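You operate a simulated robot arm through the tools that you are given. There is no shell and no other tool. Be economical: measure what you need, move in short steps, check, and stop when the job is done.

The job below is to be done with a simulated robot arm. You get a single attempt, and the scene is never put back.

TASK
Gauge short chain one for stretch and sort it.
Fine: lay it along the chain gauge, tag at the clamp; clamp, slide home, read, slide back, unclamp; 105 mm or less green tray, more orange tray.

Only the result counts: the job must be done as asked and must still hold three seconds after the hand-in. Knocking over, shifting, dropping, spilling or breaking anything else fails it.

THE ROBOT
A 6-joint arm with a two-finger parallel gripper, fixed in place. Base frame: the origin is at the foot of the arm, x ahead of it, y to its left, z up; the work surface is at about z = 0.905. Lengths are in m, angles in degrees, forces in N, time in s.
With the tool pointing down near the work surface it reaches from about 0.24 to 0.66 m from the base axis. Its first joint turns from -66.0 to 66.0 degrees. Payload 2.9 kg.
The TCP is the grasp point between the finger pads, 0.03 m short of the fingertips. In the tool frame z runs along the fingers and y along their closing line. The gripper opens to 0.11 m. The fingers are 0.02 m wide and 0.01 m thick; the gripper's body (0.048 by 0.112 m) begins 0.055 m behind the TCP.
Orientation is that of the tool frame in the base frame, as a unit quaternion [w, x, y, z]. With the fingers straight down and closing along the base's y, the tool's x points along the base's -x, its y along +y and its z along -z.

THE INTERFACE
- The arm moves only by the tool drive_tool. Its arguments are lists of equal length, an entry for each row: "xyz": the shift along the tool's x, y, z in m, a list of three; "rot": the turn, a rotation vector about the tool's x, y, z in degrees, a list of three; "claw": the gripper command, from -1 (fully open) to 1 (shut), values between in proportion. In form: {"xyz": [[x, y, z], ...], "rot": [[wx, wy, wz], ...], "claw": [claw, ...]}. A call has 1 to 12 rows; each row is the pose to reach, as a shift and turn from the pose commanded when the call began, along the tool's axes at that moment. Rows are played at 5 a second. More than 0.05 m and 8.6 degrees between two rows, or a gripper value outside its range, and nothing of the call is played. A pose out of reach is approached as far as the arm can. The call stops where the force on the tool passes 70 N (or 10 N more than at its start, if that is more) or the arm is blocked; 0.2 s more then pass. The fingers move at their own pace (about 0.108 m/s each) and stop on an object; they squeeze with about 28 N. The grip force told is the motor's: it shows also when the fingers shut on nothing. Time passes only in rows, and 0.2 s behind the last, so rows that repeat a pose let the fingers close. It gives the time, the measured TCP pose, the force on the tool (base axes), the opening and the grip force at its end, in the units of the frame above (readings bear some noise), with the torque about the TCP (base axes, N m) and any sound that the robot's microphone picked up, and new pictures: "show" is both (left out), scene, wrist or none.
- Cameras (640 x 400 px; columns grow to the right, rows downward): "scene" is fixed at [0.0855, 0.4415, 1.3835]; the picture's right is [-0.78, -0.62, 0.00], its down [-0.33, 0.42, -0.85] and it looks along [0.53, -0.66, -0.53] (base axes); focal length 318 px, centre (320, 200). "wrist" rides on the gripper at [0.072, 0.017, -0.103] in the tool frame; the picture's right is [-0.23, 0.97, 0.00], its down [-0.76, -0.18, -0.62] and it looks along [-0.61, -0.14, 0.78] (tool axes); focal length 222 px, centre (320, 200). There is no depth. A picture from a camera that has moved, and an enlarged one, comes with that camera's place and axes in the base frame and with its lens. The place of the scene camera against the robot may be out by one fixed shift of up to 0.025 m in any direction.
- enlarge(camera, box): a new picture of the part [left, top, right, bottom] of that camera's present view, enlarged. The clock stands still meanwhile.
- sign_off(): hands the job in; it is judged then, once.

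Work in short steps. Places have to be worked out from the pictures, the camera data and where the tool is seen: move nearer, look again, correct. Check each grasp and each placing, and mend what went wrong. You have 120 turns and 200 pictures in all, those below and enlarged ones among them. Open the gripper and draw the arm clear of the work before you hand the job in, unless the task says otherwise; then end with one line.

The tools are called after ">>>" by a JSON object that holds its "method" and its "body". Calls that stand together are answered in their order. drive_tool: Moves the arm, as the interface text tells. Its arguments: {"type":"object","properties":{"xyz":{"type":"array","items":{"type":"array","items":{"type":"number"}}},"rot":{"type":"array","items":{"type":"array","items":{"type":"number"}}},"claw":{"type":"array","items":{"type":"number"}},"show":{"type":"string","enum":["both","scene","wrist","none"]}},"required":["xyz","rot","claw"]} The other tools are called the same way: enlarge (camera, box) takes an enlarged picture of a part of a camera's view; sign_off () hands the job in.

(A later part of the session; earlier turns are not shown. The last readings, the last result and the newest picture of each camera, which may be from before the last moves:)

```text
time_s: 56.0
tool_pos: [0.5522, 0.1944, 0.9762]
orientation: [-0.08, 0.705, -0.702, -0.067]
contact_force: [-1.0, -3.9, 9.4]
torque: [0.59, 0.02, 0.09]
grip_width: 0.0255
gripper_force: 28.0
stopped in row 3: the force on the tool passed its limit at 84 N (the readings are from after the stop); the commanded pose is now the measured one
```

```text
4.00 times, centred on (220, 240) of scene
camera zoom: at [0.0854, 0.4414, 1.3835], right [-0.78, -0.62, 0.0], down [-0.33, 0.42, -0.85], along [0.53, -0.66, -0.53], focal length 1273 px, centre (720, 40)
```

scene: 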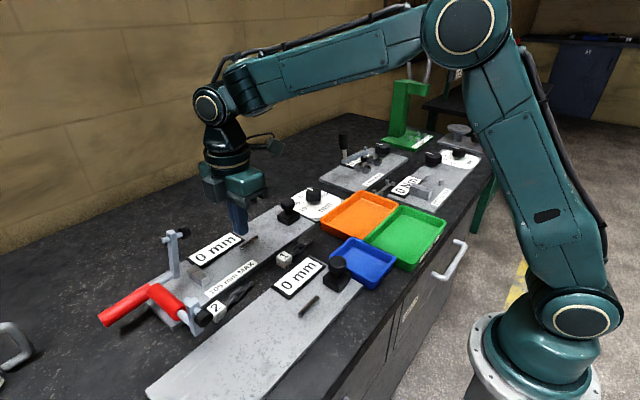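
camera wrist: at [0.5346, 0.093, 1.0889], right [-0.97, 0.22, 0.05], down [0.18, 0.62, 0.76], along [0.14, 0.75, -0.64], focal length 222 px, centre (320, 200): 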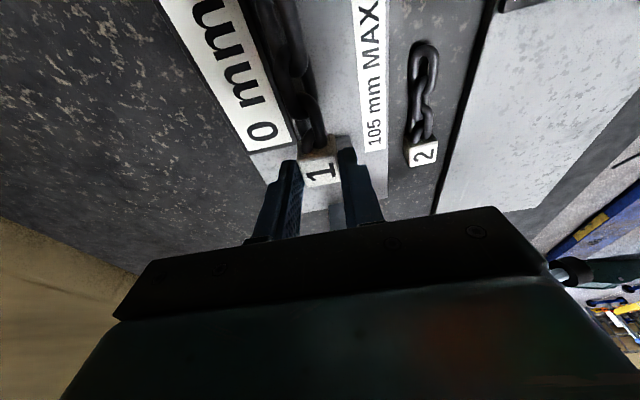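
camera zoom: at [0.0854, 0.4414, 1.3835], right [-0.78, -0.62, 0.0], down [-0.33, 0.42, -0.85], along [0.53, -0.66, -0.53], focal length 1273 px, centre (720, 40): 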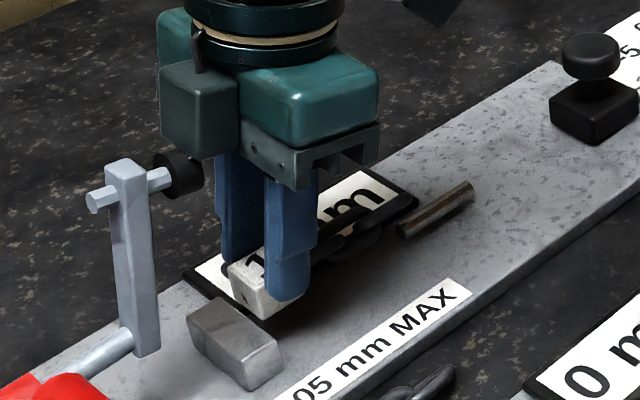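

Contact came early: the box on the hand's +y side seems to have met the clamp's cap. I back off, return the chain to its table spot, and will regrip with a stronger tilt.

>>> {"method": "drive_tool", "body": {"xyz": [[-0.006, 0, -0.0294], [0.0234, 0.02, -0.0354], [0.0528, 0.045, -0.0414], [0.0822, 0.07, -0.0474], [0.1136, 0.09, -0.0538], [0.1196, 0.09, -0.0244], [0.1246, 0.09, 0.0001]], "rot": [[0, 0, 0], [0, 0, 0], [0, 0, 0], [0, 0, 0], [0, 0, 0], [0, 0, 0], [0, 0, 0]], "claw": [1, 1, 1, 1, 1, 1, 1]}}

>>> {"method": "enlarge", "body": {"camera": "scene", "box": [100, 190, 260, 310]}}

>>> {"method": "enlarge", "body": {"camera": "scene", "box": [240, 190, 350, 280]}}

```text
time_s: 57.5
tool_pos: [0.4607, 0.0729, 0.9463]
orientation: [-0.078, 0.704, -0.702, -0.068]
contact_force: [-1.1, 0.0, -2.6]
torque: [0.01, 0.0, -0.03]
grip_width: 0.0254
gripper_force: 27.5
camera wrist: at [0.4437, -0.0199, 1.033], right [-0.97, 0.22, 0.03], down [0.17, 0.62, 0.77], along [0.15, 0.76, -0.64], focal length 222 px, centre (320, 200)
```

scene: 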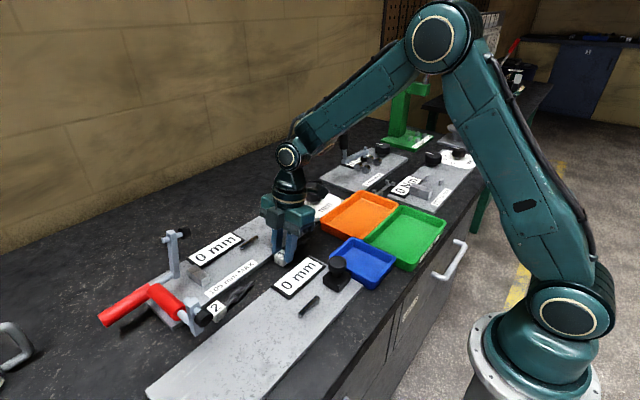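
wrist: 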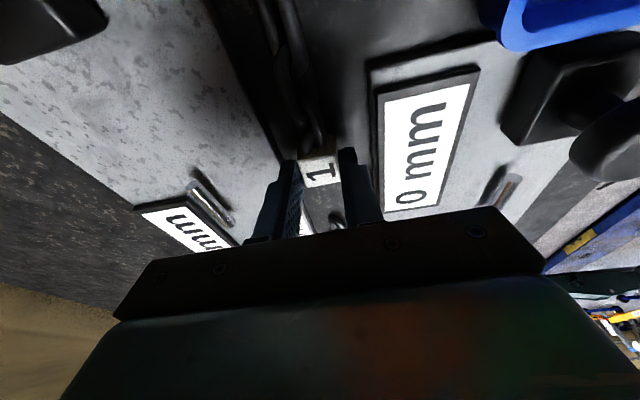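

```text
3.33 times, centred on (180, 250) of scene
camera zoom: at [0.0856, 0.4415, 1.3835], right [-0.78, -0.62, 0.0], down [-0.33, 0.42, -0.85], along [0.53, -0.66, -0.53], focal length 1061 px, centre (787, 33)
```

zoom: 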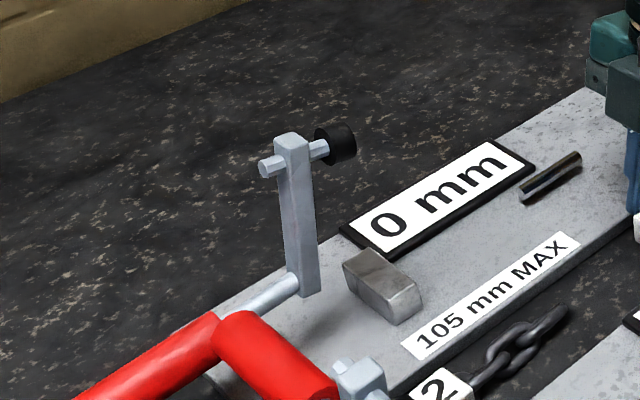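

```text
4.44 times, centred on (295, 235) of scene
camera zoom: at [0.0856, 0.4415, 1.3835], right [-0.78, -0.62, 0.0], down [-0.33, 0.42, -0.85], along [0.53, -0.66, -0.53], focal length 1414 px, centre (431, 44)
```

zoom: 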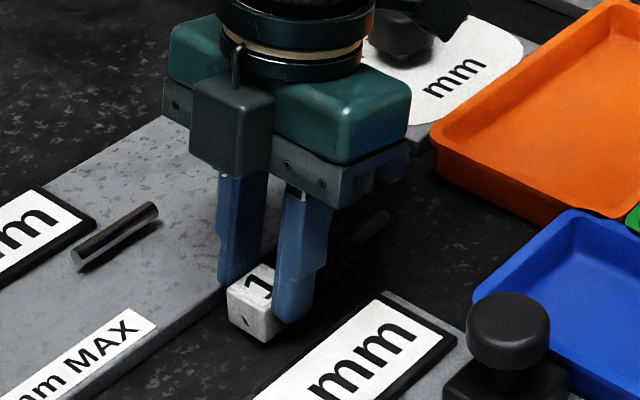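

Clamp and block are intact. I set the tag down here, and regrip with ~40° tilt so that box clears the cap.

>>> {"method": "drive_tool", "body": {"xyz": [[0.0008, 0, 0.0039], [0.0008, 0, 0.0039], [0.0008, 0, 0.0035], [0.0008, 0, 0.003], [0.0008, 0, 0.003], [0.0008, 0, 0.003], [0.0008, 0, 0.003], [0.0008, 0, 0.003], [0.0008, 0, 0.003]], "rot": [[0, 0, 0], [0, 0, 0], [0, -7, 0], [0, -14, 0], [0, -21, 0], [0, -28, 0], [0, -28, 0], [0, -28, 0], [0, -28, 0]], "claw": [1, 0.27, 0.27, 0.27, 0.27, 0.27, 0.6, 1, 1], "show": "wrist"}}

>>> {"method": "enlarge", "body": {"camera": "scene", "box": [240, 190, 350, 280]}}

```text
time_s: 59.5
tool_pos: [0.4604, 0.0716, 0.9436]
orientation: [-0.246, 0.666, -0.663, -0.236]
contact_force: [-0.6, 0.0, -0.4]
torque: [0.01, -0.01, -0.01]
grip_width: 0.0256
gripper_force: 27.9
camera wrist: at [0.4449, -0.0502, 0.9767], right [-0.98, 0.17, 0.13], down [0.16, 0.18, 0.97], along [0.14, 0.97, -0.21], focal length 222 px, centre (320, 200)
```

wrist: 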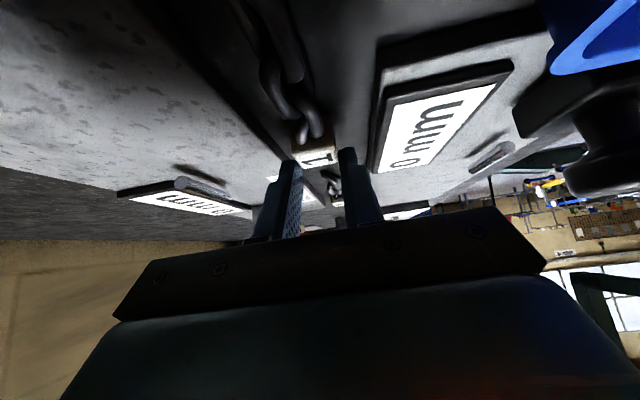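

```text
4.44 times, centred on (295, 235) of scene
camera zoom: at [0.0856, 0.4415, 1.3835], right [-0.78, -0.62, 0.0], down [-0.33, 0.42, -0.85], along [0.53, -0.66, -0.53], focal length 1414 px, centre (431, 44)
```

zoom: 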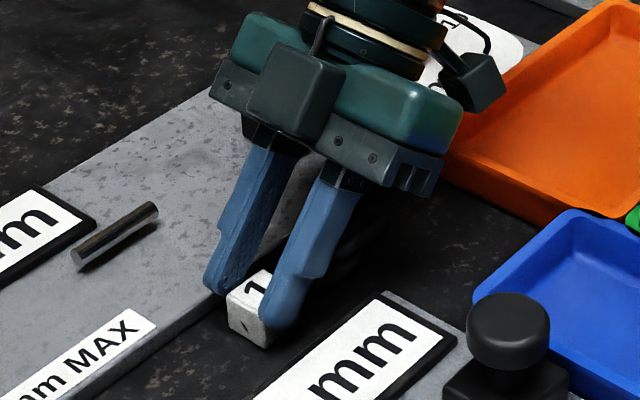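

40° tilt works and the tag is held. I lift and carry the chain over the gauge again, stopping high.

>>> {"method": "drive_tool", "body": {"xyz": [[-0.0192, 0, -0.023], [-0.0384, 0, -0.046], [-0.0614, -0.02, -0.0268], [-0.0844, -0.045, -0.0076], [-0.1074, -0.07, 0.0116], [-0.1266, -0.0886, 0.0276], [-0.1266, -0.0886, 0.0276]], "rot": [[0, 0, 0], [0, 0, 0], [0, 0, 0], [0, 0, 0], [0, 0, 0], [0, 0, 0], [0, 0, 0]], "claw": [1, 1, 1, 1, 1, 1, 1], "show": "wrist"}}

>>> {"method": "enlarge", "body": {"camera": "scene", "box": [150, 180, 310, 300]}}

```text
time_s: 61.1
tool_pos: [0.549, 0.1863, 1.0034]
orientation: [-0.245, 0.667, -0.663, -0.237]
contact_force: [-1.0, 0.1, -1.7]
torque: [0.02, 0.01, 0.0]
grip_width: 0.0255
gripper_force: 28.3
camera wrist: at [0.5318, 0.0648, 1.0373], right [-0.98, 0.17, 0.13], down [0.16, 0.19, 0.97], along [0.14, 0.97, -0.21], focal length 222 px, centre (320, 200)
```

wrist: 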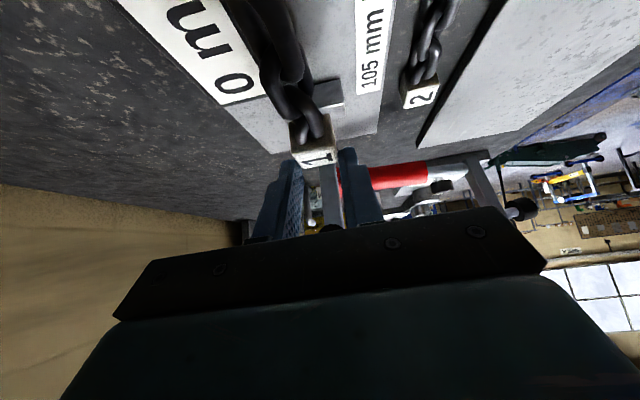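

```text
3.33 times, centred on (230, 240) of scene
camera zoom: at [0.0856, 0.4416, 1.3834], right [-0.78, -0.62, 0.0], down [-0.33, 0.42, -0.85], along [0.53, -0.66, -0.53], focal length 1061 px, centre (620, 67)
```

zoom: 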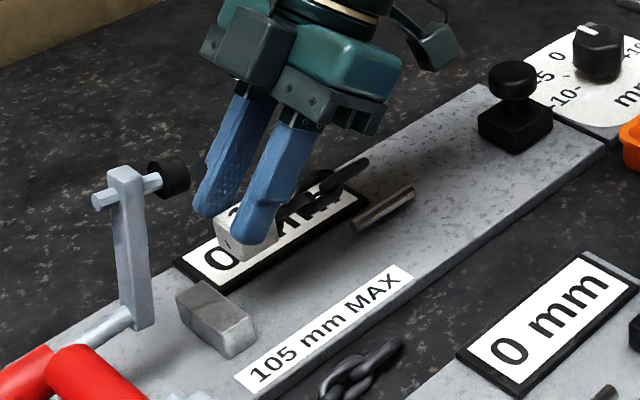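

Clear of the cap now. I lower it to a few mm above the plate, slightly short of the block, then check.

>>> {"method": "drive_tool", "body": {"xyz": [[0.0114, 0, 0.023], [0.0191, 0, 0.036], [0.0223, 0, 0.0399]], "rot": [[0, 0, 0], [0, 0, 0], [0, 0, 0]], "claw": [1, 1, 1], "show": "none"}}

>>> {"method": "enlarge", "body": {"camera": "scene", "box": [170, 200, 290, 290]}}

```text
time_s: 62.0
tool_pos: [0.5506, 0.1946, 0.9595]
orientation: [-0.247, 0.667, -0.662, -0.236]
contact_force: [0.0, -0.5, -1.2]
torque: [0.02, 0.01, -0.01]
grip_width: 0.025
gripper_force: 27.9
```

```text
4.44 times, centred on (230, 245) of scene
camera zoom: at [0.0856, 0.4415, 1.3835], right [-0.78, -0.62, 0.0], down [-0.33, 0.42, -0.85], along [0.53, -0.66, -0.53], focal length 1414 px, centre (720, 0)
```

zoom: 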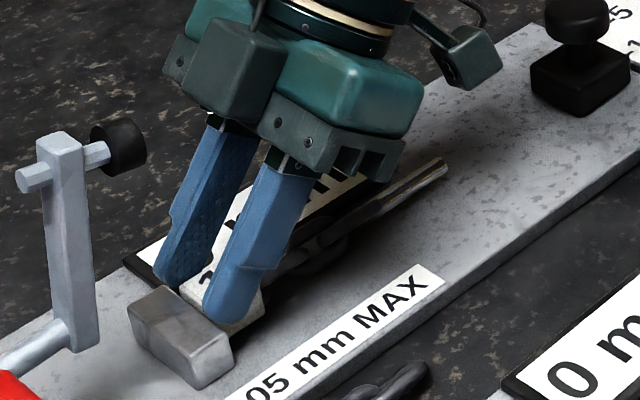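

No contact yet at 0.9595. I lower in 2 mm steps to touch-down.

>>> {"method": "drive_tool", "body": {"xyz": [[0.0013, 0, 0.0015], [0.0026, 0, 0.0031], [0.0038, 0, 0.0046]], "rot": [[0, 0, 0], [0, 0, 0], [0, 0, 0]], "claw": [1, 1, 1], "show": "none"}}

>>> {"method": "enlarge", "body": {"camera": "scene", "box": [180, 215, 270, 280]}}

```text
time_s: 62.8
tool_pos: [0.5499, 0.1951, 0.9553]
orientation: [-0.248, 0.668, -0.661, -0.236]
contact_force: [-6.5, -7.0, 21.8]
torque: [0.36, 0.66, 0.24]
grip_width: 0.0253
gripper_force: 28.2
```

```text
6.15 times, centred on (225, 248) of scene
camera zoom: at [0.0849, 0.4412, 1.3836], right [-0.78, -0.62, 0.0], down [-0.33, 0.42, -0.85], along [0.53, -0.66, -0.53], focal length 1958 px, centre (905, -92)
```

zoom: 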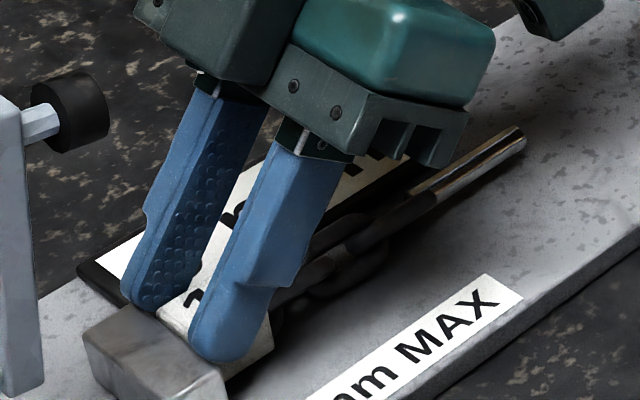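

The fingertips seem to rest on the block's top edge now, tag nearly at the plate. I check chain end versus rod tip in the wrist view.

>>> {"method": "drive_tool", "body": {"xyz": [[-0.0013, 0, -0.0015]], "rot": [[0, 0, 0]], "claw": [1], "show": "wrist"}}

>>> {"method": "enlarge", "body": {"camera": "wrist", "box": [180, 0, 400, 180]}}

>>> {"method": "enlarge", "body": {"camera": "scene", "box": [215, 215, 275, 260]}}

```text
time_s: 63.1
tool_pos: [0.5502, 0.1953, 0.9564]
orientation: [-0.247, 0.668, -0.661, -0.236]
contact_force: [-6.7, -6.9, 19.9]
torque: [0.29, 0.54, 0.33]
grip_width: 0.0257
gripper_force: 27.9
camera wrist: at [0.5331, 0.073, 0.9899], right [-0.98, 0.17, 0.13], down [0.16, 0.18, 0.97], along [0.14, 0.97, -0.21], focal length 222 px, centre (320, 200)
```

wrist: 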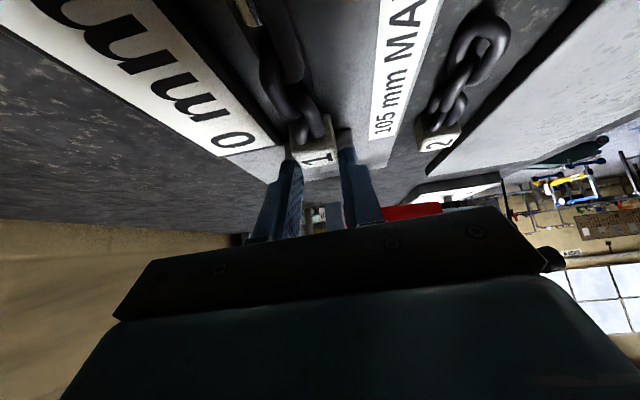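

```text
2.22 times, centred on (290, 90) of wrist
camera zoom: at [0.5331, 0.073, 0.9899], right [-0.98, 0.17, 0.13], down [0.16, 0.18, 0.97], along [0.14, 0.97, -0.21], focal length 494 px, centre (387, 444)
```

zoom: 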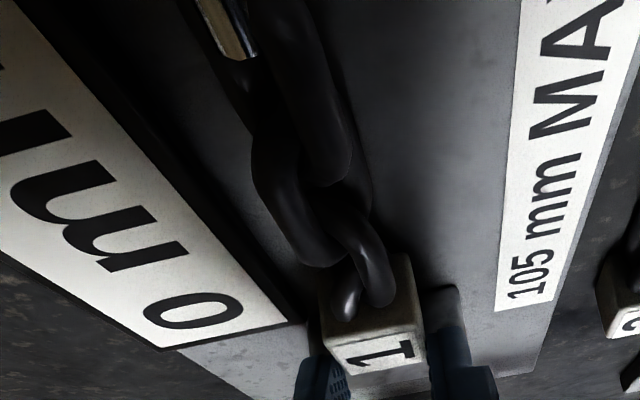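

```text
8.89 times, centred on (245, 238) of scene
camera zoom: at [0.085, 0.4412, 1.3836], right [-0.78, -0.62, 0.0], down [-0.33, 0.42, -0.85], along [0.53, -0.66, -0.53], focal length 2829 px, centre (987, -133)
```

zoom: 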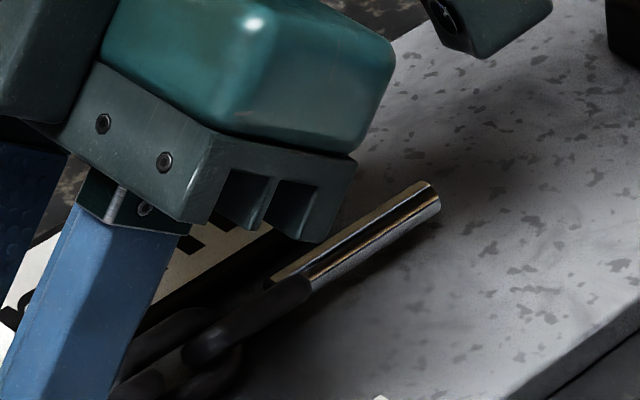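

The tag sits next to the block, at plate height, with the end link around the rod's tip. I release and draw back along the tool axis.

>>> {"method": "drive_tool", "body": {"xyz": [[0, 0, 0], [0, 0, 0], [0, 0, -0.02], [0, 0, -0.05], [0, 0, -0.08], [0, 0, -0.1]], "rot": [[0, 0, 0], [0, 0, 0], [0, 0, 0], [0, 0, 0], [0, 0, 0], [0, 0, 0]], "claw": [0.38, 0.38, 0.38, 0.38, 0.38, 0.38], "show": "wrist"}}

>>> {"method": "enlarge", "body": {"camera": "scene", "box": [170, 200, 290, 290]}}

>>> {"method": "enlarge", "body": {"camera": "wrist", "box": [200, 0, 440, 180]}}

```text
time_s: 64.5
tool_pos: [0.549, 0.1299, 1.0324]
orientation: [-0.246, 0.666, -0.663, -0.237]
contact_force: [0.2, -0.1, 0.3]
torque: [0.02, 0.02, 0.01]
grip_width: 0.034
gripper_force: 0.0
camera wrist: at [0.5321, 0.0077, 1.0667], right [-0.98, 0.17, 0.13], down [0.16, 0.19, 0.97], along [0.14, 0.97, -0.21], focal length 222 px, centre (320, 200)
```

wrist: 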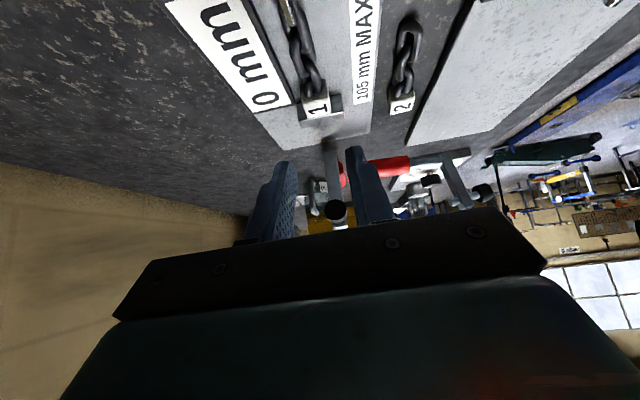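

```text
4.44 times, centred on (230, 245) of scene
camera zoom: at [0.0855, 0.4415, 1.3835], right [-0.78, -0.62, 0.0], down [-0.33, 0.42, -0.85], along [0.53, -0.66, -0.53], focal length 1414 px, centre (720, 0)
```

zoom: 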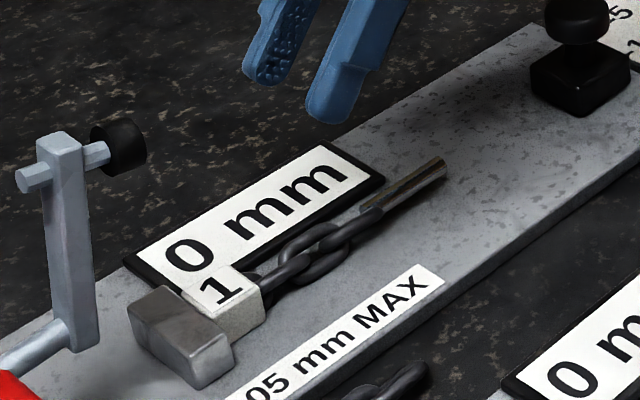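

```text
2.22 times, centred on (320, 90) of wrist
camera zoom: at [0.5321, 0.0077, 1.0667], right [-0.98, 0.17, 0.13], down [0.16, 0.19, 0.97], along [0.14, 0.97, -0.21], focal length 494 px, centre (320, 444)
```

zoom: 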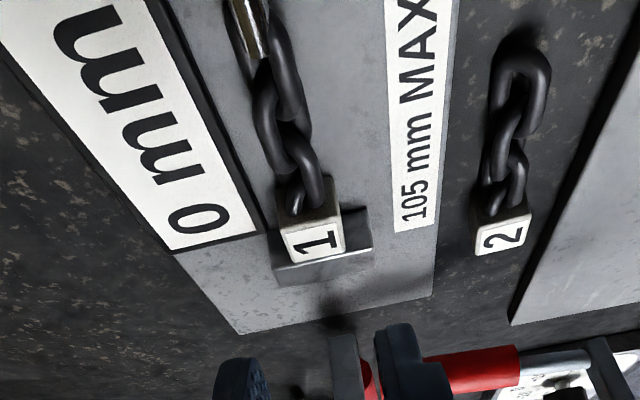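

The chain lies flat on the axis, tag at the block. Now I close the fingers, untilt, and move to the −x side at moderate height for the clamp push.

>>> {"method": "drive_tool", "body": {"xyz": [[-0.007, 0.016, -0.0025], [-0.014, 0.032, -0.005], [-0.022, 0.048, -0.0075], [-0.03, 0.064, -0.01], [-0.0364, 0.079, -0.0125], [-0.0364, 0.079, -0.0125]], "rot": [[0, 8, 0], [0, 16, 0], [0, 24, 0], [0, 32, 0], [0, 40.2, 0], [0, 40.2, 0]], "claw": [1, 1, 1, 1, 1, 1], "show": "none"}}

```text
time_s: 66.0
tool_pos: [0.4695, 0.1504, 1.0649]
orientation: [-0.002, 0.708, -0.706, 0.007]
contact_force: [0.2, 0.2, 0.0]
torque: [0.0, -0.01, -0.02]
grip_width: 0.0
gripper_force: 28.1
```

Vertical again at (0.4695, 0.150, 1.065). Next around to behind the clamp arm (y≈0.297), low to avoid over-stretching.

>>> {"method": "drive_tool", "body": {"xyz": [[-0.045, 0, 0], [-0.09, 0, 0], [-0.125, -0.01, 0], [-0.147, -0.03, 0.003], [-0.147, -0.055, 0.008], [-0.147, -0.08, 0.015]], "rot": [[0, 0, 0], [0, 0, 0], [0, 0, 0], [0, 0, 0], [0, 0, 0], [0, 0, 0]], "claw": [1, 1, 1, 1, 1, 1], "show": "none"}}

>>> {"method": "enlarge", "body": {"camera": "scene", "box": [90, 150, 270, 310]}}

```text
time_s: 67.3
tool_pos: [0.5494, 0.2985, 1.0501]
orientation: [-0.003, 0.708, -0.707, 0.007]
contact_force: [0.0, -0.3, -0.2]
torque: [0.0, 0.02, -0.03]
grip_width: 0.0
gripper_force: 28.8
```

```text
2.50 times, centred on (180, 230) of scene
camera zoom: at [0.0855, 0.4415, 1.3835], right [-0.78, -0.62, 0.0], down [-0.33, 0.42, -0.85], along [0.53, -0.66, -0.53], focal length 796 px, centre (670, 125)
```

zoom: 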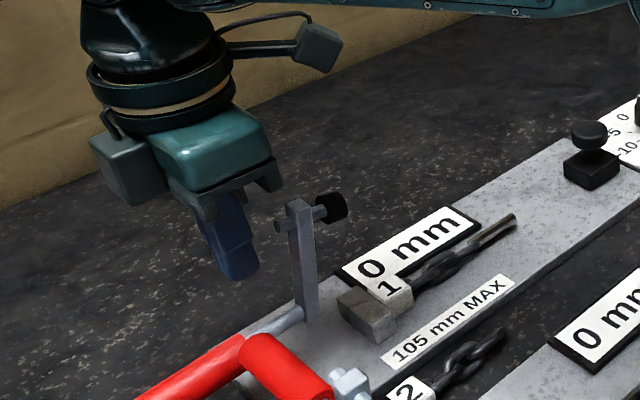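

In position behind the arm. I push it over toward −y.

>>> {"method": "drive_tool", "body": {"xyz": [[0.02, 0, 0], [0.035, 0, 0], [0.05, 0, 0], [0.065, 0, 0.004], [0.078, 0, 0.008], [0.078, 0, 0.008]], "rot": [[0, 0, 0], [0, 0, 0], [0, 0, 0], [0, 0, 0], [0, 0, 0], [0, 0, 0]], "claw": [1, 1, 1, 1, 1, 1], "show": "none"}}

>>> {"method": "enlarge", "body": {"camera": "scene", "box": [90, 150, 270, 310]}}

```text
time_s: 68.8
tool_pos: [0.5504, 0.2198, 1.0435]
orientation: [-0.004, 0.708, -0.706, 0.007]
contact_force: [-0.7, -1.0, 0.3]
torque: [0.0, 0.02, 0.02]
grip_width: 0.0
gripper_force: 27.8
```

```text
2.50 times, centred on (180, 230) of scene
camera zoom: at [0.0855, 0.4415, 1.3835], right [-0.78, -0.62, 0.0], down [-0.33, 0.42, -0.85], along [0.53, -0.66, -0.53], focal length 796 px, centre (670, 125)
```

zoom: 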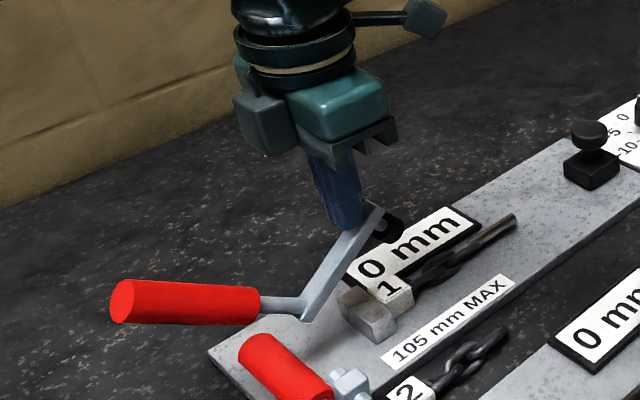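

The arm is partway over. I push a bit further.

>>> {"method": "drive_tool", "body": {"xyz": [[0.01, 0, 0.003], [0.02, 0, 0.006], [0.02, 0, 0.006]], "rot": [[0, 0, 0], [0, 0, 0], [0, 0, 0]], "claw": [1, 1, 1], "show": "none"}}

>>> {"method": "enlarge", "body": {"camera": "scene", "box": [90, 150, 270, 310]}}

```text
time_s: 69.5
tool_pos: [0.5502, 0.2008, 1.0362]
orientation: [-0.004, 0.708, -0.706, 0.007]
contact_force: [0.0, 0.2, 0.9]
torque: [0.03, -0.02, 0.01]
grip_width: 0.0
gripper_force: 27.9
```

```text
2.50 times, centred on (180, 230) of scene
camera zoom: at [0.0855, 0.4415, 1.3835], right [-0.78, -0.62, 0.0], down [-0.33, 0.42, -0.85], along [0.53, -0.66, -0.53], focal length 796 px, centre (670, 125)
```

zoom: 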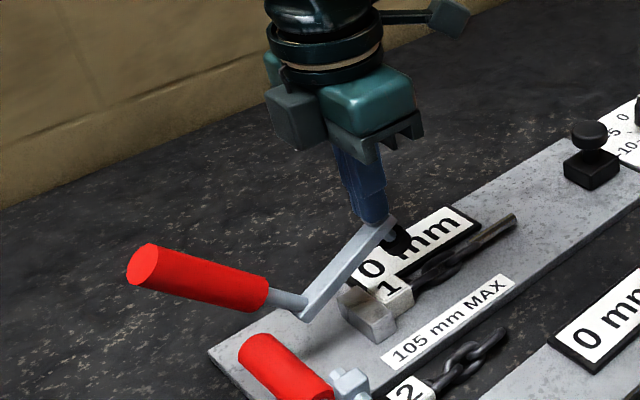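

About 50° over. I continue along the arc.

>>> {"method": "drive_tool", "body": {"xyz": [[0.008, 0, 0.008], [0.014, 0, 0.018], [0.016, 0, 0.024], [0.016, 0, 0.024], [0.016, 0, 0.024]], "rot": [[0, 0, 0], [0, 0, 0], [0, 0, 0], [0, 0, 0], [0, 0, 0]], "claw": [1, 1, 1, 1, 1], "show": "none"}}

>>> {"method": "enlarge", "body": {"camera": "scene", "box": [90, 150, 270, 310]}}

```text
time_s: 70.8
tool_pos: [0.5496, 0.1835, 1.0117]
orientation: [-0.003, 0.707, -0.707, 0.007]
contact_force: [0.0, 0.1, -0.3]
torque: [-0.02, 0.0, 0.02]
grip_width: 0.0001
gripper_force: 27.6
```

```text
2.50 times, centred on (180, 230) of scene
camera zoom: at [0.0855, 0.4415, 1.3835], right [-0.78, -0.62, 0.0], down [-0.33, 0.42, -0.85], along [0.53, -0.66, -0.53], focal length 796 px, centre (670, 125)
```

zoom: 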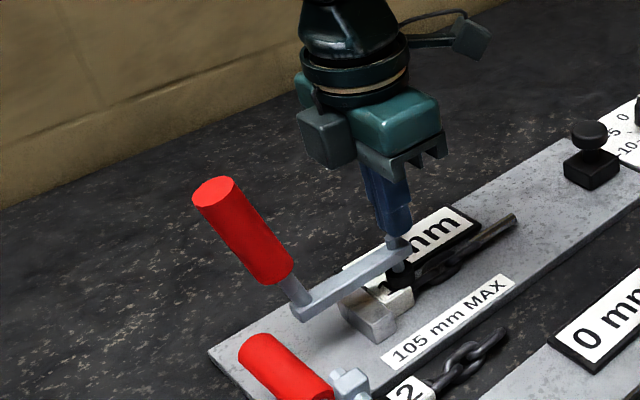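

The clamp is down, slightly higher than when empty, so its cap is on the tag. I press lightly to check it's seated.

>>> {"method": "drive_tool", "body": {"xyz": [[0, 0, 0.005], [0, 0, 0.01], [0, 0, 0.013]], "rot": [[0, 0, 0], [0, 0, 0], [0, 0, 0]], "claw": [1, 1, 1], "show": "none"}}

>>> {"method": "enlarge", "body": {"camera": "scene", "box": [130, 190, 270, 300]}}

```text
time_s: 71.5
tool_pos: [0.5506, 0.184, 0.9998]
orientation: [-0.004, 0.708, -0.706, 0.007]
contact_force: [-2.5, -0.3, 6.0]
torque: [-0.04, 0.09, -0.05]
grip_width: 0.0
gripper_force: 28.3
```

```text
3.64 times, centred on (200, 245) of scene
camera zoom: at [0.0854, 0.4415, 1.3835], right [-0.78, -0.62, 0.0], down [-0.33, 0.42, -0.85], along [0.53, -0.66, -0.53], focal length 1157 px, centre (756, 36)
```

zoom: 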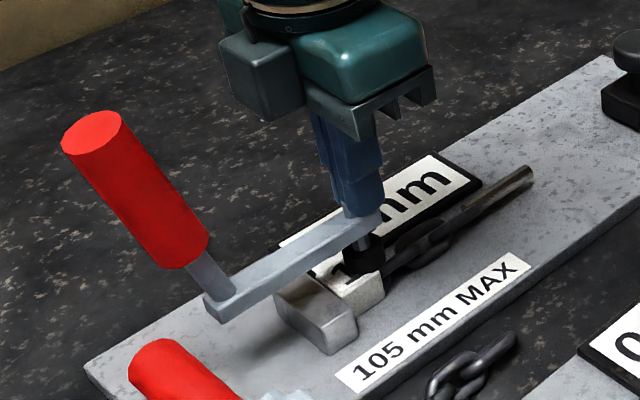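

Cap sits on the tag's edge, seated. Now I rise and go to the −y side of the slider knob (y≈−0.075).

>>> {"method": "drive_tool", "body": {"xyz": [[0, 0, -0.03], [0.04, 0, -0.045], [0.085, 0, -0.045], [0.13, 0, -0.045], [0.175, 0, -0.045], [0.22, 0, -0.045], [0.26, 0, -0.045], [0.26, 0, -0.01], [0.26, 0, 0.022]], "rot": [[0, 0, 0], [0, 0, 0], [0, 0, 0], [0, 0, 0], [0, 0, 0], [0, 0, 0], [0, 0, 0], [0, 0, 0], [0, 0, 0]], "claw": [1, 1, 1, 1, 1, 1, 1, 1, 1], "show": "wrist"}}

>>> {"method": "enlarge", "body": {"camera": "scene", "box": [120, 170, 350, 310]}}

```text
time_s: 73.5
tool_pos: [0.5521, -0.0764, 0.9781]
orientation: [-0.004, 0.708, -0.706, 0.008]
contact_force: [-0.3, 0.4, -0.1]
torque: [0.0, -0.03, 0.02]
grip_width: 0.0
gripper_force: 28.1
camera wrist: at [0.5339, -0.1482, 1.0821], right [-0.97, 0.23, -0.02], down [0.17, 0.77, 0.62], along [0.15, 0.6, -0.78], focal length 222 px, centre (320, 200)
```

wrist: 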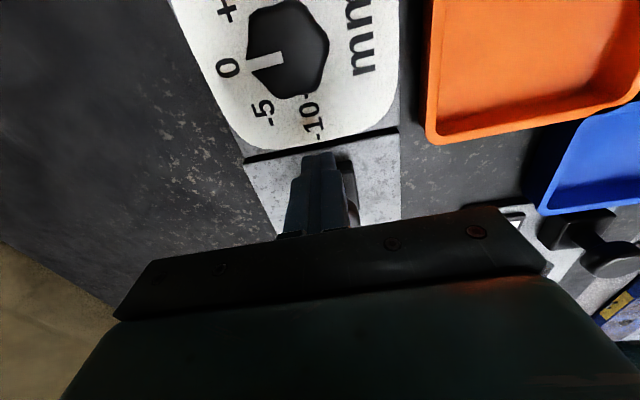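

```text
2.78 times, centred on (235, 240) of scene
camera zoom: at [0.0856, 0.4415, 1.3835], right [-0.78, -0.62, 0.0], down [-0.33, 0.42, -0.85], along [0.53, -0.66, -0.53], focal length 886 px, centre (556, 89)
```

zoom: 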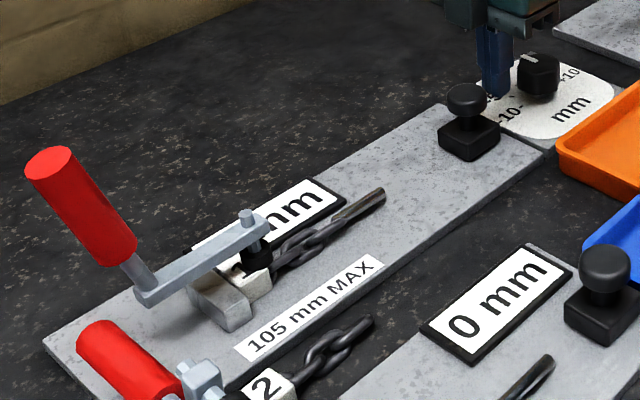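

From right above, the dial pointer looks to be near 0. I enlarge it.

>>> {"method": "enlarge", "body": {"camera": "wrist", "box": [190, 0, 410, 150]}}

```text
2.67 times, centred on (300, 75) of wrist
camera zoom: at [0.5339, -0.1482, 1.0821], right [-0.97, 0.23, -0.02], down [0.17, 0.77, 0.62], along [0.15, 0.6, -0.78], focal length 592 px, centre (373, 533)
```

zoom: 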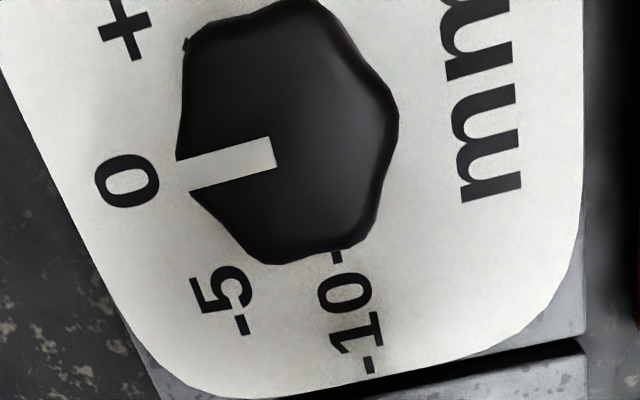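

Dial reads 0 – good, no offset. I now slide the knob home toward +y.

>>> {"method": "drive_tool", "body": {"xyz": [[-0.01, 0, 0], [-0.02, 0, 0], [-0.03, 0, 0], [-0.04, 0, 0], [-0.048, 0, 0]], "rot": [[0, 0, 0], [0, 0, 0], [0, 0, 0], [0, 0, 0], [0, 0, 0]], "claw": [1, 1, 1, 1, 1], "show": "none"}}

>>> {"method": "enlarge", "body": {"camera": "scene", "box": [150, 180, 350, 300]}}

```text
time_s: 74.8
tool_pos: [0.551, -0.0274, 0.9777]
orientation: [-0.004, 0.708, -0.707, 0.007]
contact_force: [-0.3, -0.6, 0.1]
torque: [-0.03, -0.06, 0.0]
grip_width: 0.0001
gripper_force: 27.8
```

```text
3.20 times, centred on (250, 240) of scene
camera zoom: at [0.0856, 0.4415, 1.3835], right [-0.78, -0.62, 0.0], down [-0.33, 0.42, -0.85], along [0.53, -0.66, -0.53], focal length 1018 px, centre (544, 72)
```

zoom: 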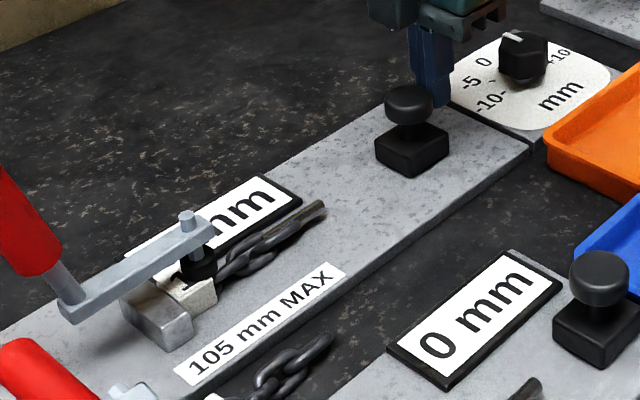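

It moves easily; not yet at the stop. I push on.

>>> {"method": "drive_tool", "body": {"xyz": [[-0.005, 0, 0], [-0.01, 0, 0], [-0.015, 0, 0], [-0.02, 0, 0]], "rot": [[0, 0, 0], [0, 0, 0], [0, 0, 0], [0, 0, 0]], "claw": [1, 1, 1, 1], "show": "none"}}

>>> {"method": "enlarge", "body": {"camera": "scene", "box": [150, 180, 350, 300]}}

```text
time_s: 75.8
tool_pos: [0.5507, -0.012, 0.9795]
orientation: [0.001, -0.704, 0.71, -0.007]
contact_force: [-3.0, -25.1, 0.4]
torque: [-0.5, -0.09, 0.02]
grip_width: 0.0001
gripper_force: 27.9
```

```text
3.20 times, centred on (250, 240) of scene
camera zoom: at [0.0855, 0.4408, 1.3837], right [-0.78, -0.62, 0.0], down [-0.33, 0.42, -0.85], along [0.53, -0.66, -0.53], focal length 1018 px, centre (544, 72)
```

zoom: 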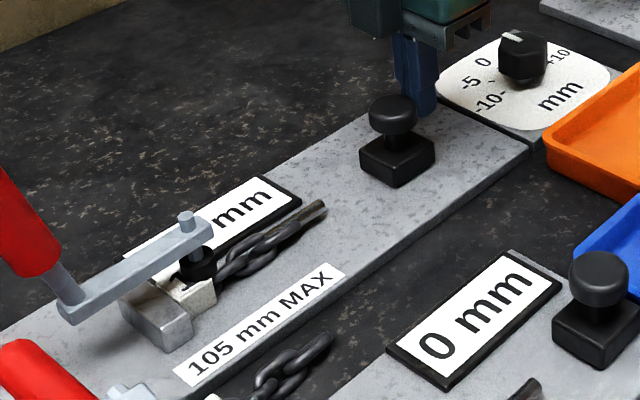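

25 N at the stop: home. I back off slightly, rise and move to where the wrist camera sees the display.

>>> {"method": "drive_tool", "body": {"xyz": [[0.008, 0, 0], [0.008, 0, -0.04], [0.0, 0, -0.08], [-0.04, 0.01, -0.1], [-0.08, 0.02, -0.1], [-0.12, 0.03, -0.1]], "rot": [[0, 0, 0], [0, 0, 0], [0, 0, 0], [0, 0, 0], [0, 0, 0], [0, 0, 0]], "claw": [1, 1, 1, 1, 1, 1]}}

>>> {"method": "enlarge", "body": {"camera": "wrist", "box": [140, 0, 400, 190]}}

>>> {"method": "enlarge", "body": {"camera": "scene", "box": [150, 180, 350, 300]}}

```text
time_s: 77.2
tool_pos: [0.5213, 0.1134, 1.0779]
orientation: [-0.004, 0.708, -0.707, 0.007]
contact_force: [0.1, 0.5, -0.3]
torque: [0.01, -0.02, 0.01]
grip_width: 0.0
gripper_force: 28.2
camera wrist: at [0.5018, 0.0412, 1.182], right [-0.97, 0.23, -0.02], down [0.17, 0.77, 0.62], along [0.15, 0.6, -0.78], focal length 222 px, centre (320, 200)
```

scene: 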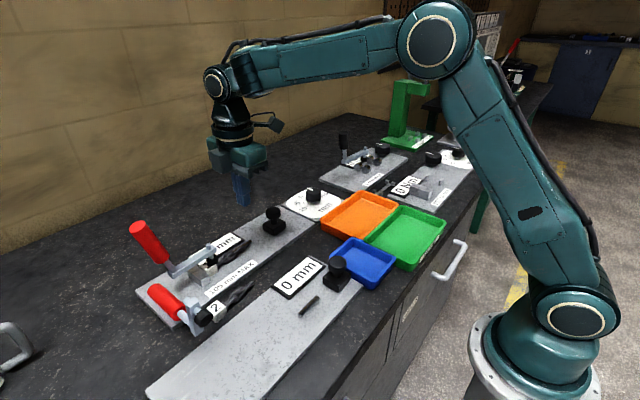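
wrist: 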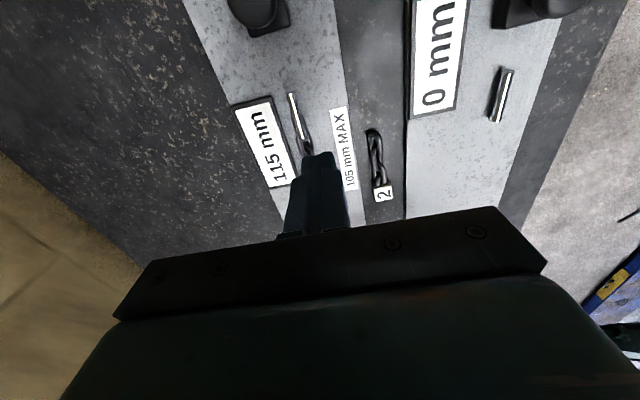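

```text
2.11 times, centred on (270, 95) of wrist
camera zoom: at [0.5018, 0.0412, 1.182], right [-0.97, 0.23, -0.02], down [0.17, 0.77, 0.62], along [0.15, 0.6, -0.78], focal length 468 px, centre (425, 421)
```

zoom: 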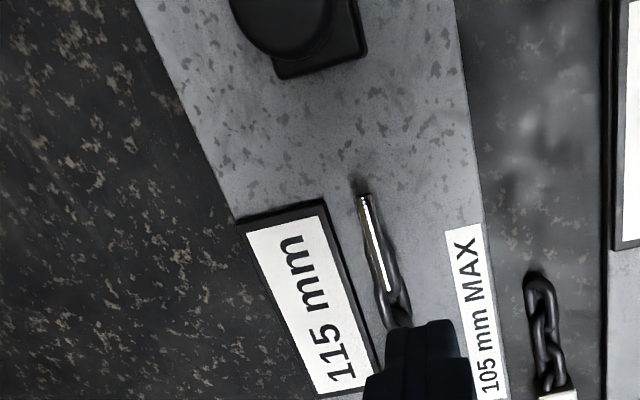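

```text
3.20 times, centred on (250, 240) of scene
camera zoom: at [0.0856, 0.4415, 1.3834], right [-0.78, -0.62, 0.0], down [-0.33, 0.42, -0.85], along [0.53, -0.66, -0.53], focal length 1018 px, centre (544, 72)
```

zoom: 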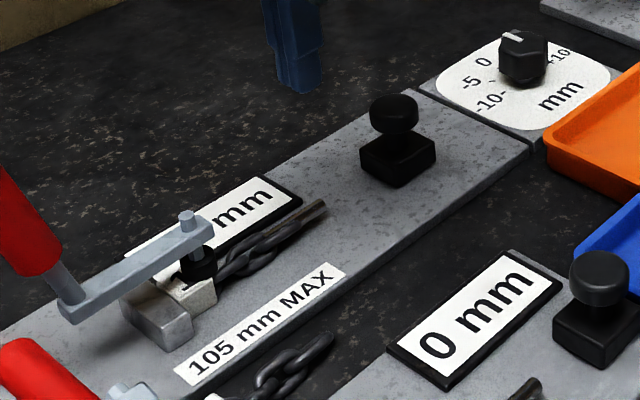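

The display reads 115 mm. That is more than my rough visual length (~100 mm), so I want to know if the reading is live with slide position: I push the slide partly back and look again.

>>> {"method": "drive_tool", "body": {"xyz": [[0.03, -0.01, 0], [0.055, -0.028, 0.04], [0.059, -0.029, 0.08], [0.059, -0.029, 0.1], [0.075, -0.029, 0.1], [0.09, -0.029, 0.1], [0.085, -0.029, 0.07], [0.06, -0.02, 0.03], [0.02, 0, 0], [-0.01, 0, 0]], "rot": [[0, 0, 0], [0, 0, 0], [0, 0, 0], [0, 0, 0], [0, 0, 0], [0, 0, 0], [0, 0, 0], [0, 0, 0], [0, 0, 0], [0, 0, 0]], "claw": [1, 1, 1, 1, 1, 1, 1, 1, 1, 1], "show": "wrist"}}

>>> {"method": "enlarge", "body": {"camera": "wrist", "box": [140, 0, 400, 190]}}

>>> {"method": "enlarge", "body": {"camera": "scene", "box": [150, 180, 350, 300]}}

```text
refused: row 2 steps farther than a row can; nothing moved
```

```text
2.11 times, centred on (270, 95) of wrist
camera zoom: at [0.5018, 0.0412, 1.182], right [-0.97, 0.23, -0.02], down [0.17, 0.77, 0.62], along [0.15, 0.6, -0.78], focal length 468 px, centre (425, 421)
```

zoom: 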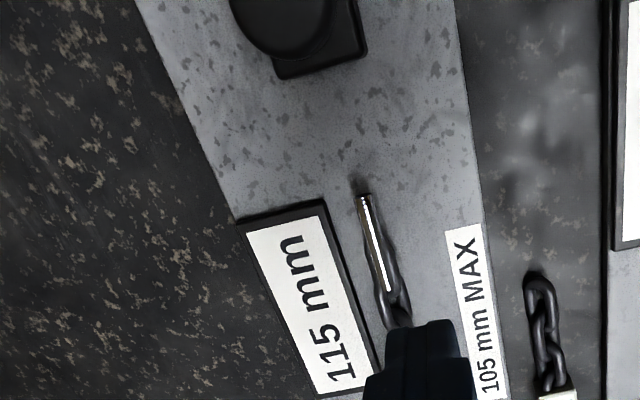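

```text
3.20 times, centred on (250, 240) of scene
camera zoom: at [0.0856, 0.4415, 1.3834], right [-0.78, -0.62, 0.0], down [-0.33, 0.42, -0.85], along [0.53, -0.66, -0.53], focal length 1018 px, centre (544, 72)
```

zoom: 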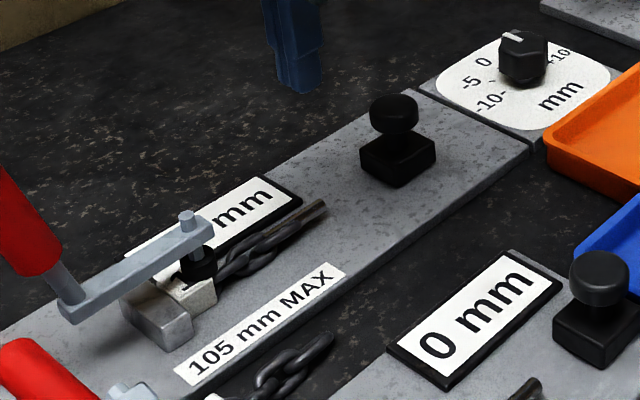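

Resending with shorter steps.

>>> {"method": "drive_tool", "body": {"xyz": [[0.03, -0.012, 0.01], [0.058, -0.026, 0.04], [0.06, -0.029, 0.08], [0.06, -0.029, 0.1], [0.075, -0.029, 0.1], [0.092, -0.029, 0.1], [0.085, -0.029, 0.06], [0.06, -0.02, 0.03], [0.02, -0.005, 0.01], [0.0, 0, 0]], "rot": [[0, 0, 0], [0, 0, 0], [0, 0, 0], [0, 0, 0], [0, 0, 0], [0, 0, 0], [0, 0, 0], [0, 0, 0], [0, 0, 0], [0, 0, 0]], "claw": [1, 1, 1, 1, 1, 1, 1, 1, 1, 1], "show": "wrist"}}

>>> {"method": "enlarge", "body": {"camera": "wrist", "box": [140, 0, 400, 190]}}

```text
time_s: 79.3
tool_pos: [0.5192, 0.1127, 1.0784]
orientation: [-0.004, 0.708, -0.706, 0.006]
contact_force: [-0.1, 0.1, 0.2]
torque: [0.01, 0.01, -0.04]
grip_width: 0.0001
gripper_force: 28.9
camera wrist: at [0.5016, 0.0407, 1.1829], right [-0.97, 0.23, -0.01], down [0.17, 0.77, 0.62], along [0.15, 0.6, -0.78], focal length 222 px, centre (320, 200)
```

wrist: 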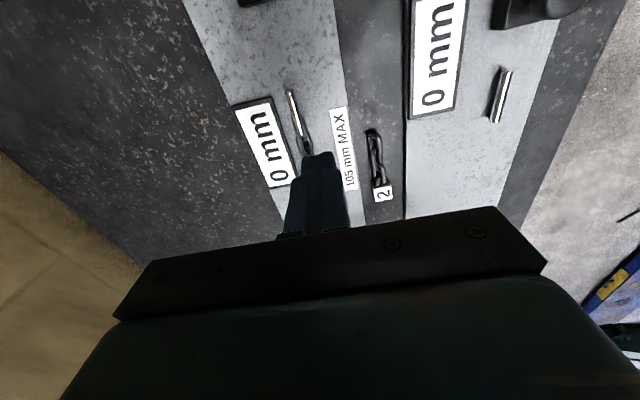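

```text
2.11 times, centred on (270, 95) of wrist
camera zoom: at [0.5016, 0.0407, 1.1829], right [-0.97, 0.23, -0.01], down [0.17, 0.77, 0.62], along [0.15, 0.6, -0.78], focal length 468 px, centre (425, 421)
```

zoom: 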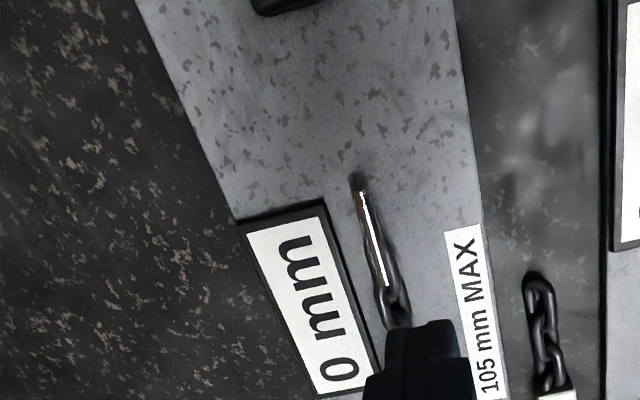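

The display only shows a value at home (0 when back). The rod seems spring-coupled and blocked inside the end link, so I want to verify the reading with a re-lay. First I slide fully back to rest.

>>> {"method": "drive_tool", "body": {"xyz": [[0.03, -0.012, 0.01], [0.058, -0.026, 0.04], [0.07, -0.03, 0.08], [0.07, -0.03, 0.1], [0.085, -0.03, 0.1], [0.1, -0.03, 0.1], [0.112, -0.03, 0.1], [0.12, -0.03, 0.1]], "rot": [[0, 0, 0], [0, 0, 0], [0, 0, 0], [0, 0, 0], [0, 0, 0], [0, 0, 0], [0, 0, 0], [0, 0, 0]], "claw": [1, 1, 1, 1, 1, 1, 1, 1], "show": "none"}}

>>> {"method": "enlarge", "body": {"camera": "scene", "box": [150, 180, 350, 300]}}

```text
time_s: 81.2
tool_pos: [0.5514, -0.0071, 0.978]
orientation: [-0.003, 0.709, -0.706, 0.006]
contact_force: [0.3, 6.7, -1.7]
torque: [0.14, -0.08, -0.01]
grip_width: 0.0001
gripper_force: 28.1
```

```text
3.20 times, centred on (250, 240) of scene
camera zoom: at [0.0855, 0.4417, 1.3834], right [-0.78, -0.62, 0.0], down [-0.33, 0.42, -0.85], along [0.53, -0.66, -0.53], focal length 1018 px, centre (544, 72)
```

zoom: 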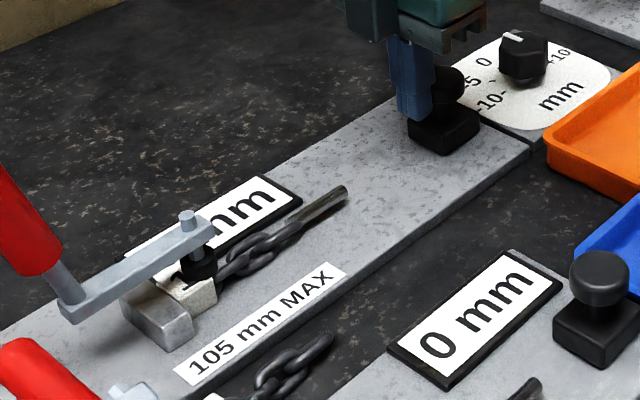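

Slider is back at rest. Now I go to open the clamp as before.

>>> {"method": "drive_tool", "body": {"xyz": [[-0.01, 0, -0.04], [-0.04, 0, -0.067], [-0.085, 0, -0.072], [-0.13, 0, -0.072], [-0.175, 0, -0.072], [-0.22, 0, -0.072], [-0.24, 0, -0.067], [-0.26, 0, -0.067], [-0.28, 0, -0.067], [-0.295, 0, -0.06], [-0.306, 0, -0.056]], "rot": [[0, 0, 0], [0, 0, 0], [0, 0, 0], [0, 0, 0], [0, 0, 0], [0, 0, 0], [0, 0, 0], [0, 0, 0], [0, 0, 0], [0, 0, 0], [0, 0, 0]], "claw": [1, 1, 1, 1, 1, 1, 1, 1, 1, 1, 1], "show": "none"}}

>>> {"method": "drive_tool", "body": {"xyz": [[0, 0.02, -0.015], [0.01, 0.055, -0.02], [0.045, 0.08, -0.03], [0.09, 0.085, -0.03], [0.13, 0.085, -0.03]], "rot": [[0, 0, 0], [0, 0, 0], [0, 0, 0], [0, 0, 0], [0, 0, 0]], "claw": [1, 1, 1, 1, 1], "show": "none"}}

>>> {"method": "enlarge", "body": {"camera": "scene", "box": [130, 190, 270, 300]}}

```text
time_s: 83.5
tool_pos: [0.5494, 0.2989, 1.0325]
orientation: [-0.003, 0.707, -0.707, 0.006]
contact_force: [-0.2, -0.3, 0.8]
torque: [-0.02, -0.01, 0.02]
grip_width: 0.0
gripper_force: 28.1
```

```text
time_s: 84.8
tool_pos: [0.4637, 0.1671, 1.0618]
orientation: [-0.003, 0.709, -0.705, 0.006]
contact_force: [-0.7, 0.0, -0.4]
torque: [0.02, 0.01, 0.0]
grip_width: 0.0
gripper_force: 27.9
```

```text
3.64 times, centred on (200, 245) of scene
camera zoom: at [0.0855, 0.4415, 1.3835], right [-0.78, -0.62, 0.0], down [-0.33, 0.42, -0.85], along [0.53, -0.66, -0.53], focal length 1157 px, centre (756, 36)
```

zoom: 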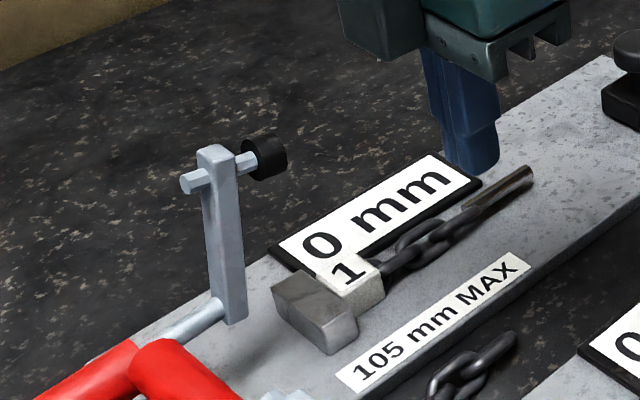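

Clamp open, chain undisturbed. I'll re-lay it 6 mm further from the block (tag centred under the cap) and read again as a check; first I tilt back to the 40° approach pose.

>>> {"method": "drive_tool", "body": {"xyz": [[0.008, -0.017, 0.0], [0.016, -0.034, 0.005], [0.024, -0.051, 0.012], [0.03, -0.068, 0.02], [0.037, -0.085, 0.029], [0.037, -0.085, 0.029]], "rot": [[0, -8, 0], [0, -16, 0], [0, -24, 0], [0, -32, 0], [0, -40.2, 0], [0, -40.2, 0]], "claw": [0.38, 0.38, 0.38, 0.38, 0.38, 0.38], "show": "wrist"}}

>>> {"method": "enlarge", "body": {"camera": "wrist", "box": [220, 0, 420, 150]}}

```text
time_s: 86.2
tool_pos: [0.5512, 0.1311, 1.0349]
orientation: [-0.246, 0.667, -0.662, -0.237]
contact_force: [0.2, 0.6, -0.5]
torque: [0.02, 0.02, -0.03]
grip_width: 0.0343
gripper_force: 0.1
camera wrist: at [0.5337, 0.0085, 1.068], right [-0.98, 0.17, 0.13], down [0.16, 0.18, 0.97], along [0.14, 0.97, -0.21], focal length 222 px, centre (320, 200)
```

wrist: 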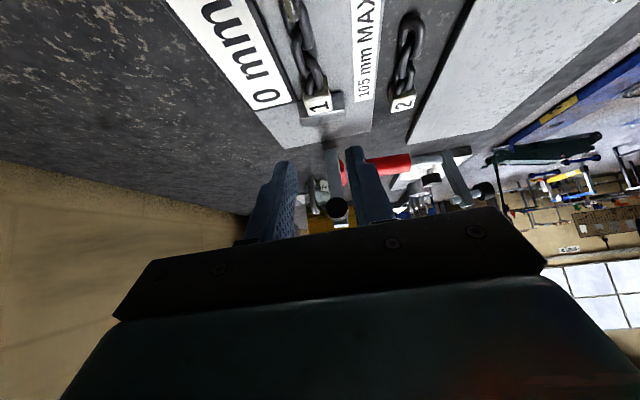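

```text
2.67 times, centred on (320, 75) of wrist
camera zoom: at [0.5337, 0.0085, 1.068], right [-0.98, 0.17, 0.13], down [0.16, 0.18, 0.97], along [0.14, 0.97, -0.21], focal length 592 px, centre (320, 533)
```

zoom: 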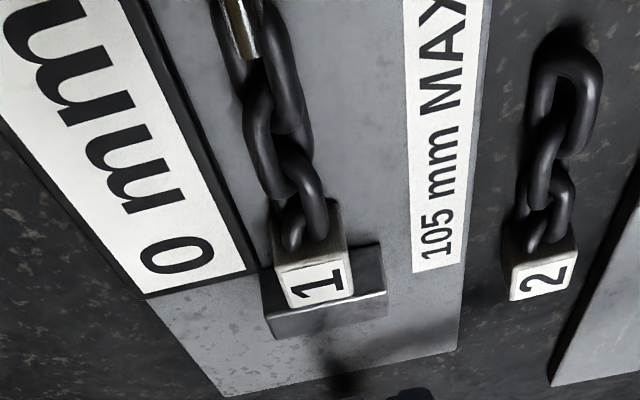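

I see the rod tip inside the end link with free space ahead. I take one enlarged scene view to find the chain's end along the rod (rod spans y 0.068–0.119).

>>> {"method": "enlarge", "body": {"camera": "scene", "box": [200, 215, 290, 275]}}

```text
6.67 times, centred on (245, 245) of scene
camera zoom: at [0.0856, 0.4415, 1.3835], right [-0.78, -0.62, 0.0], down [-0.33, 0.42, -0.85], along [0.53, -0.66, -0.53], focal length 2121 px, centre (820, -100)
```

zoom: 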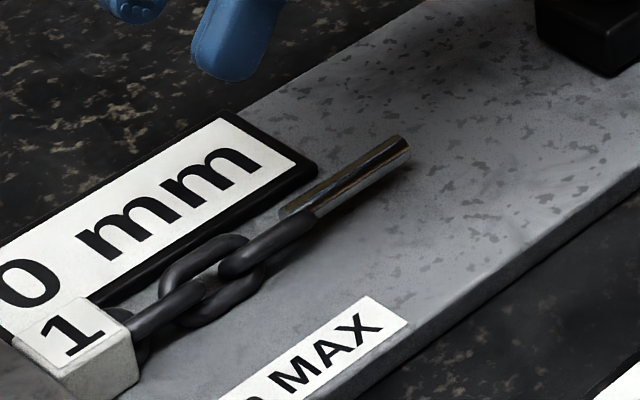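

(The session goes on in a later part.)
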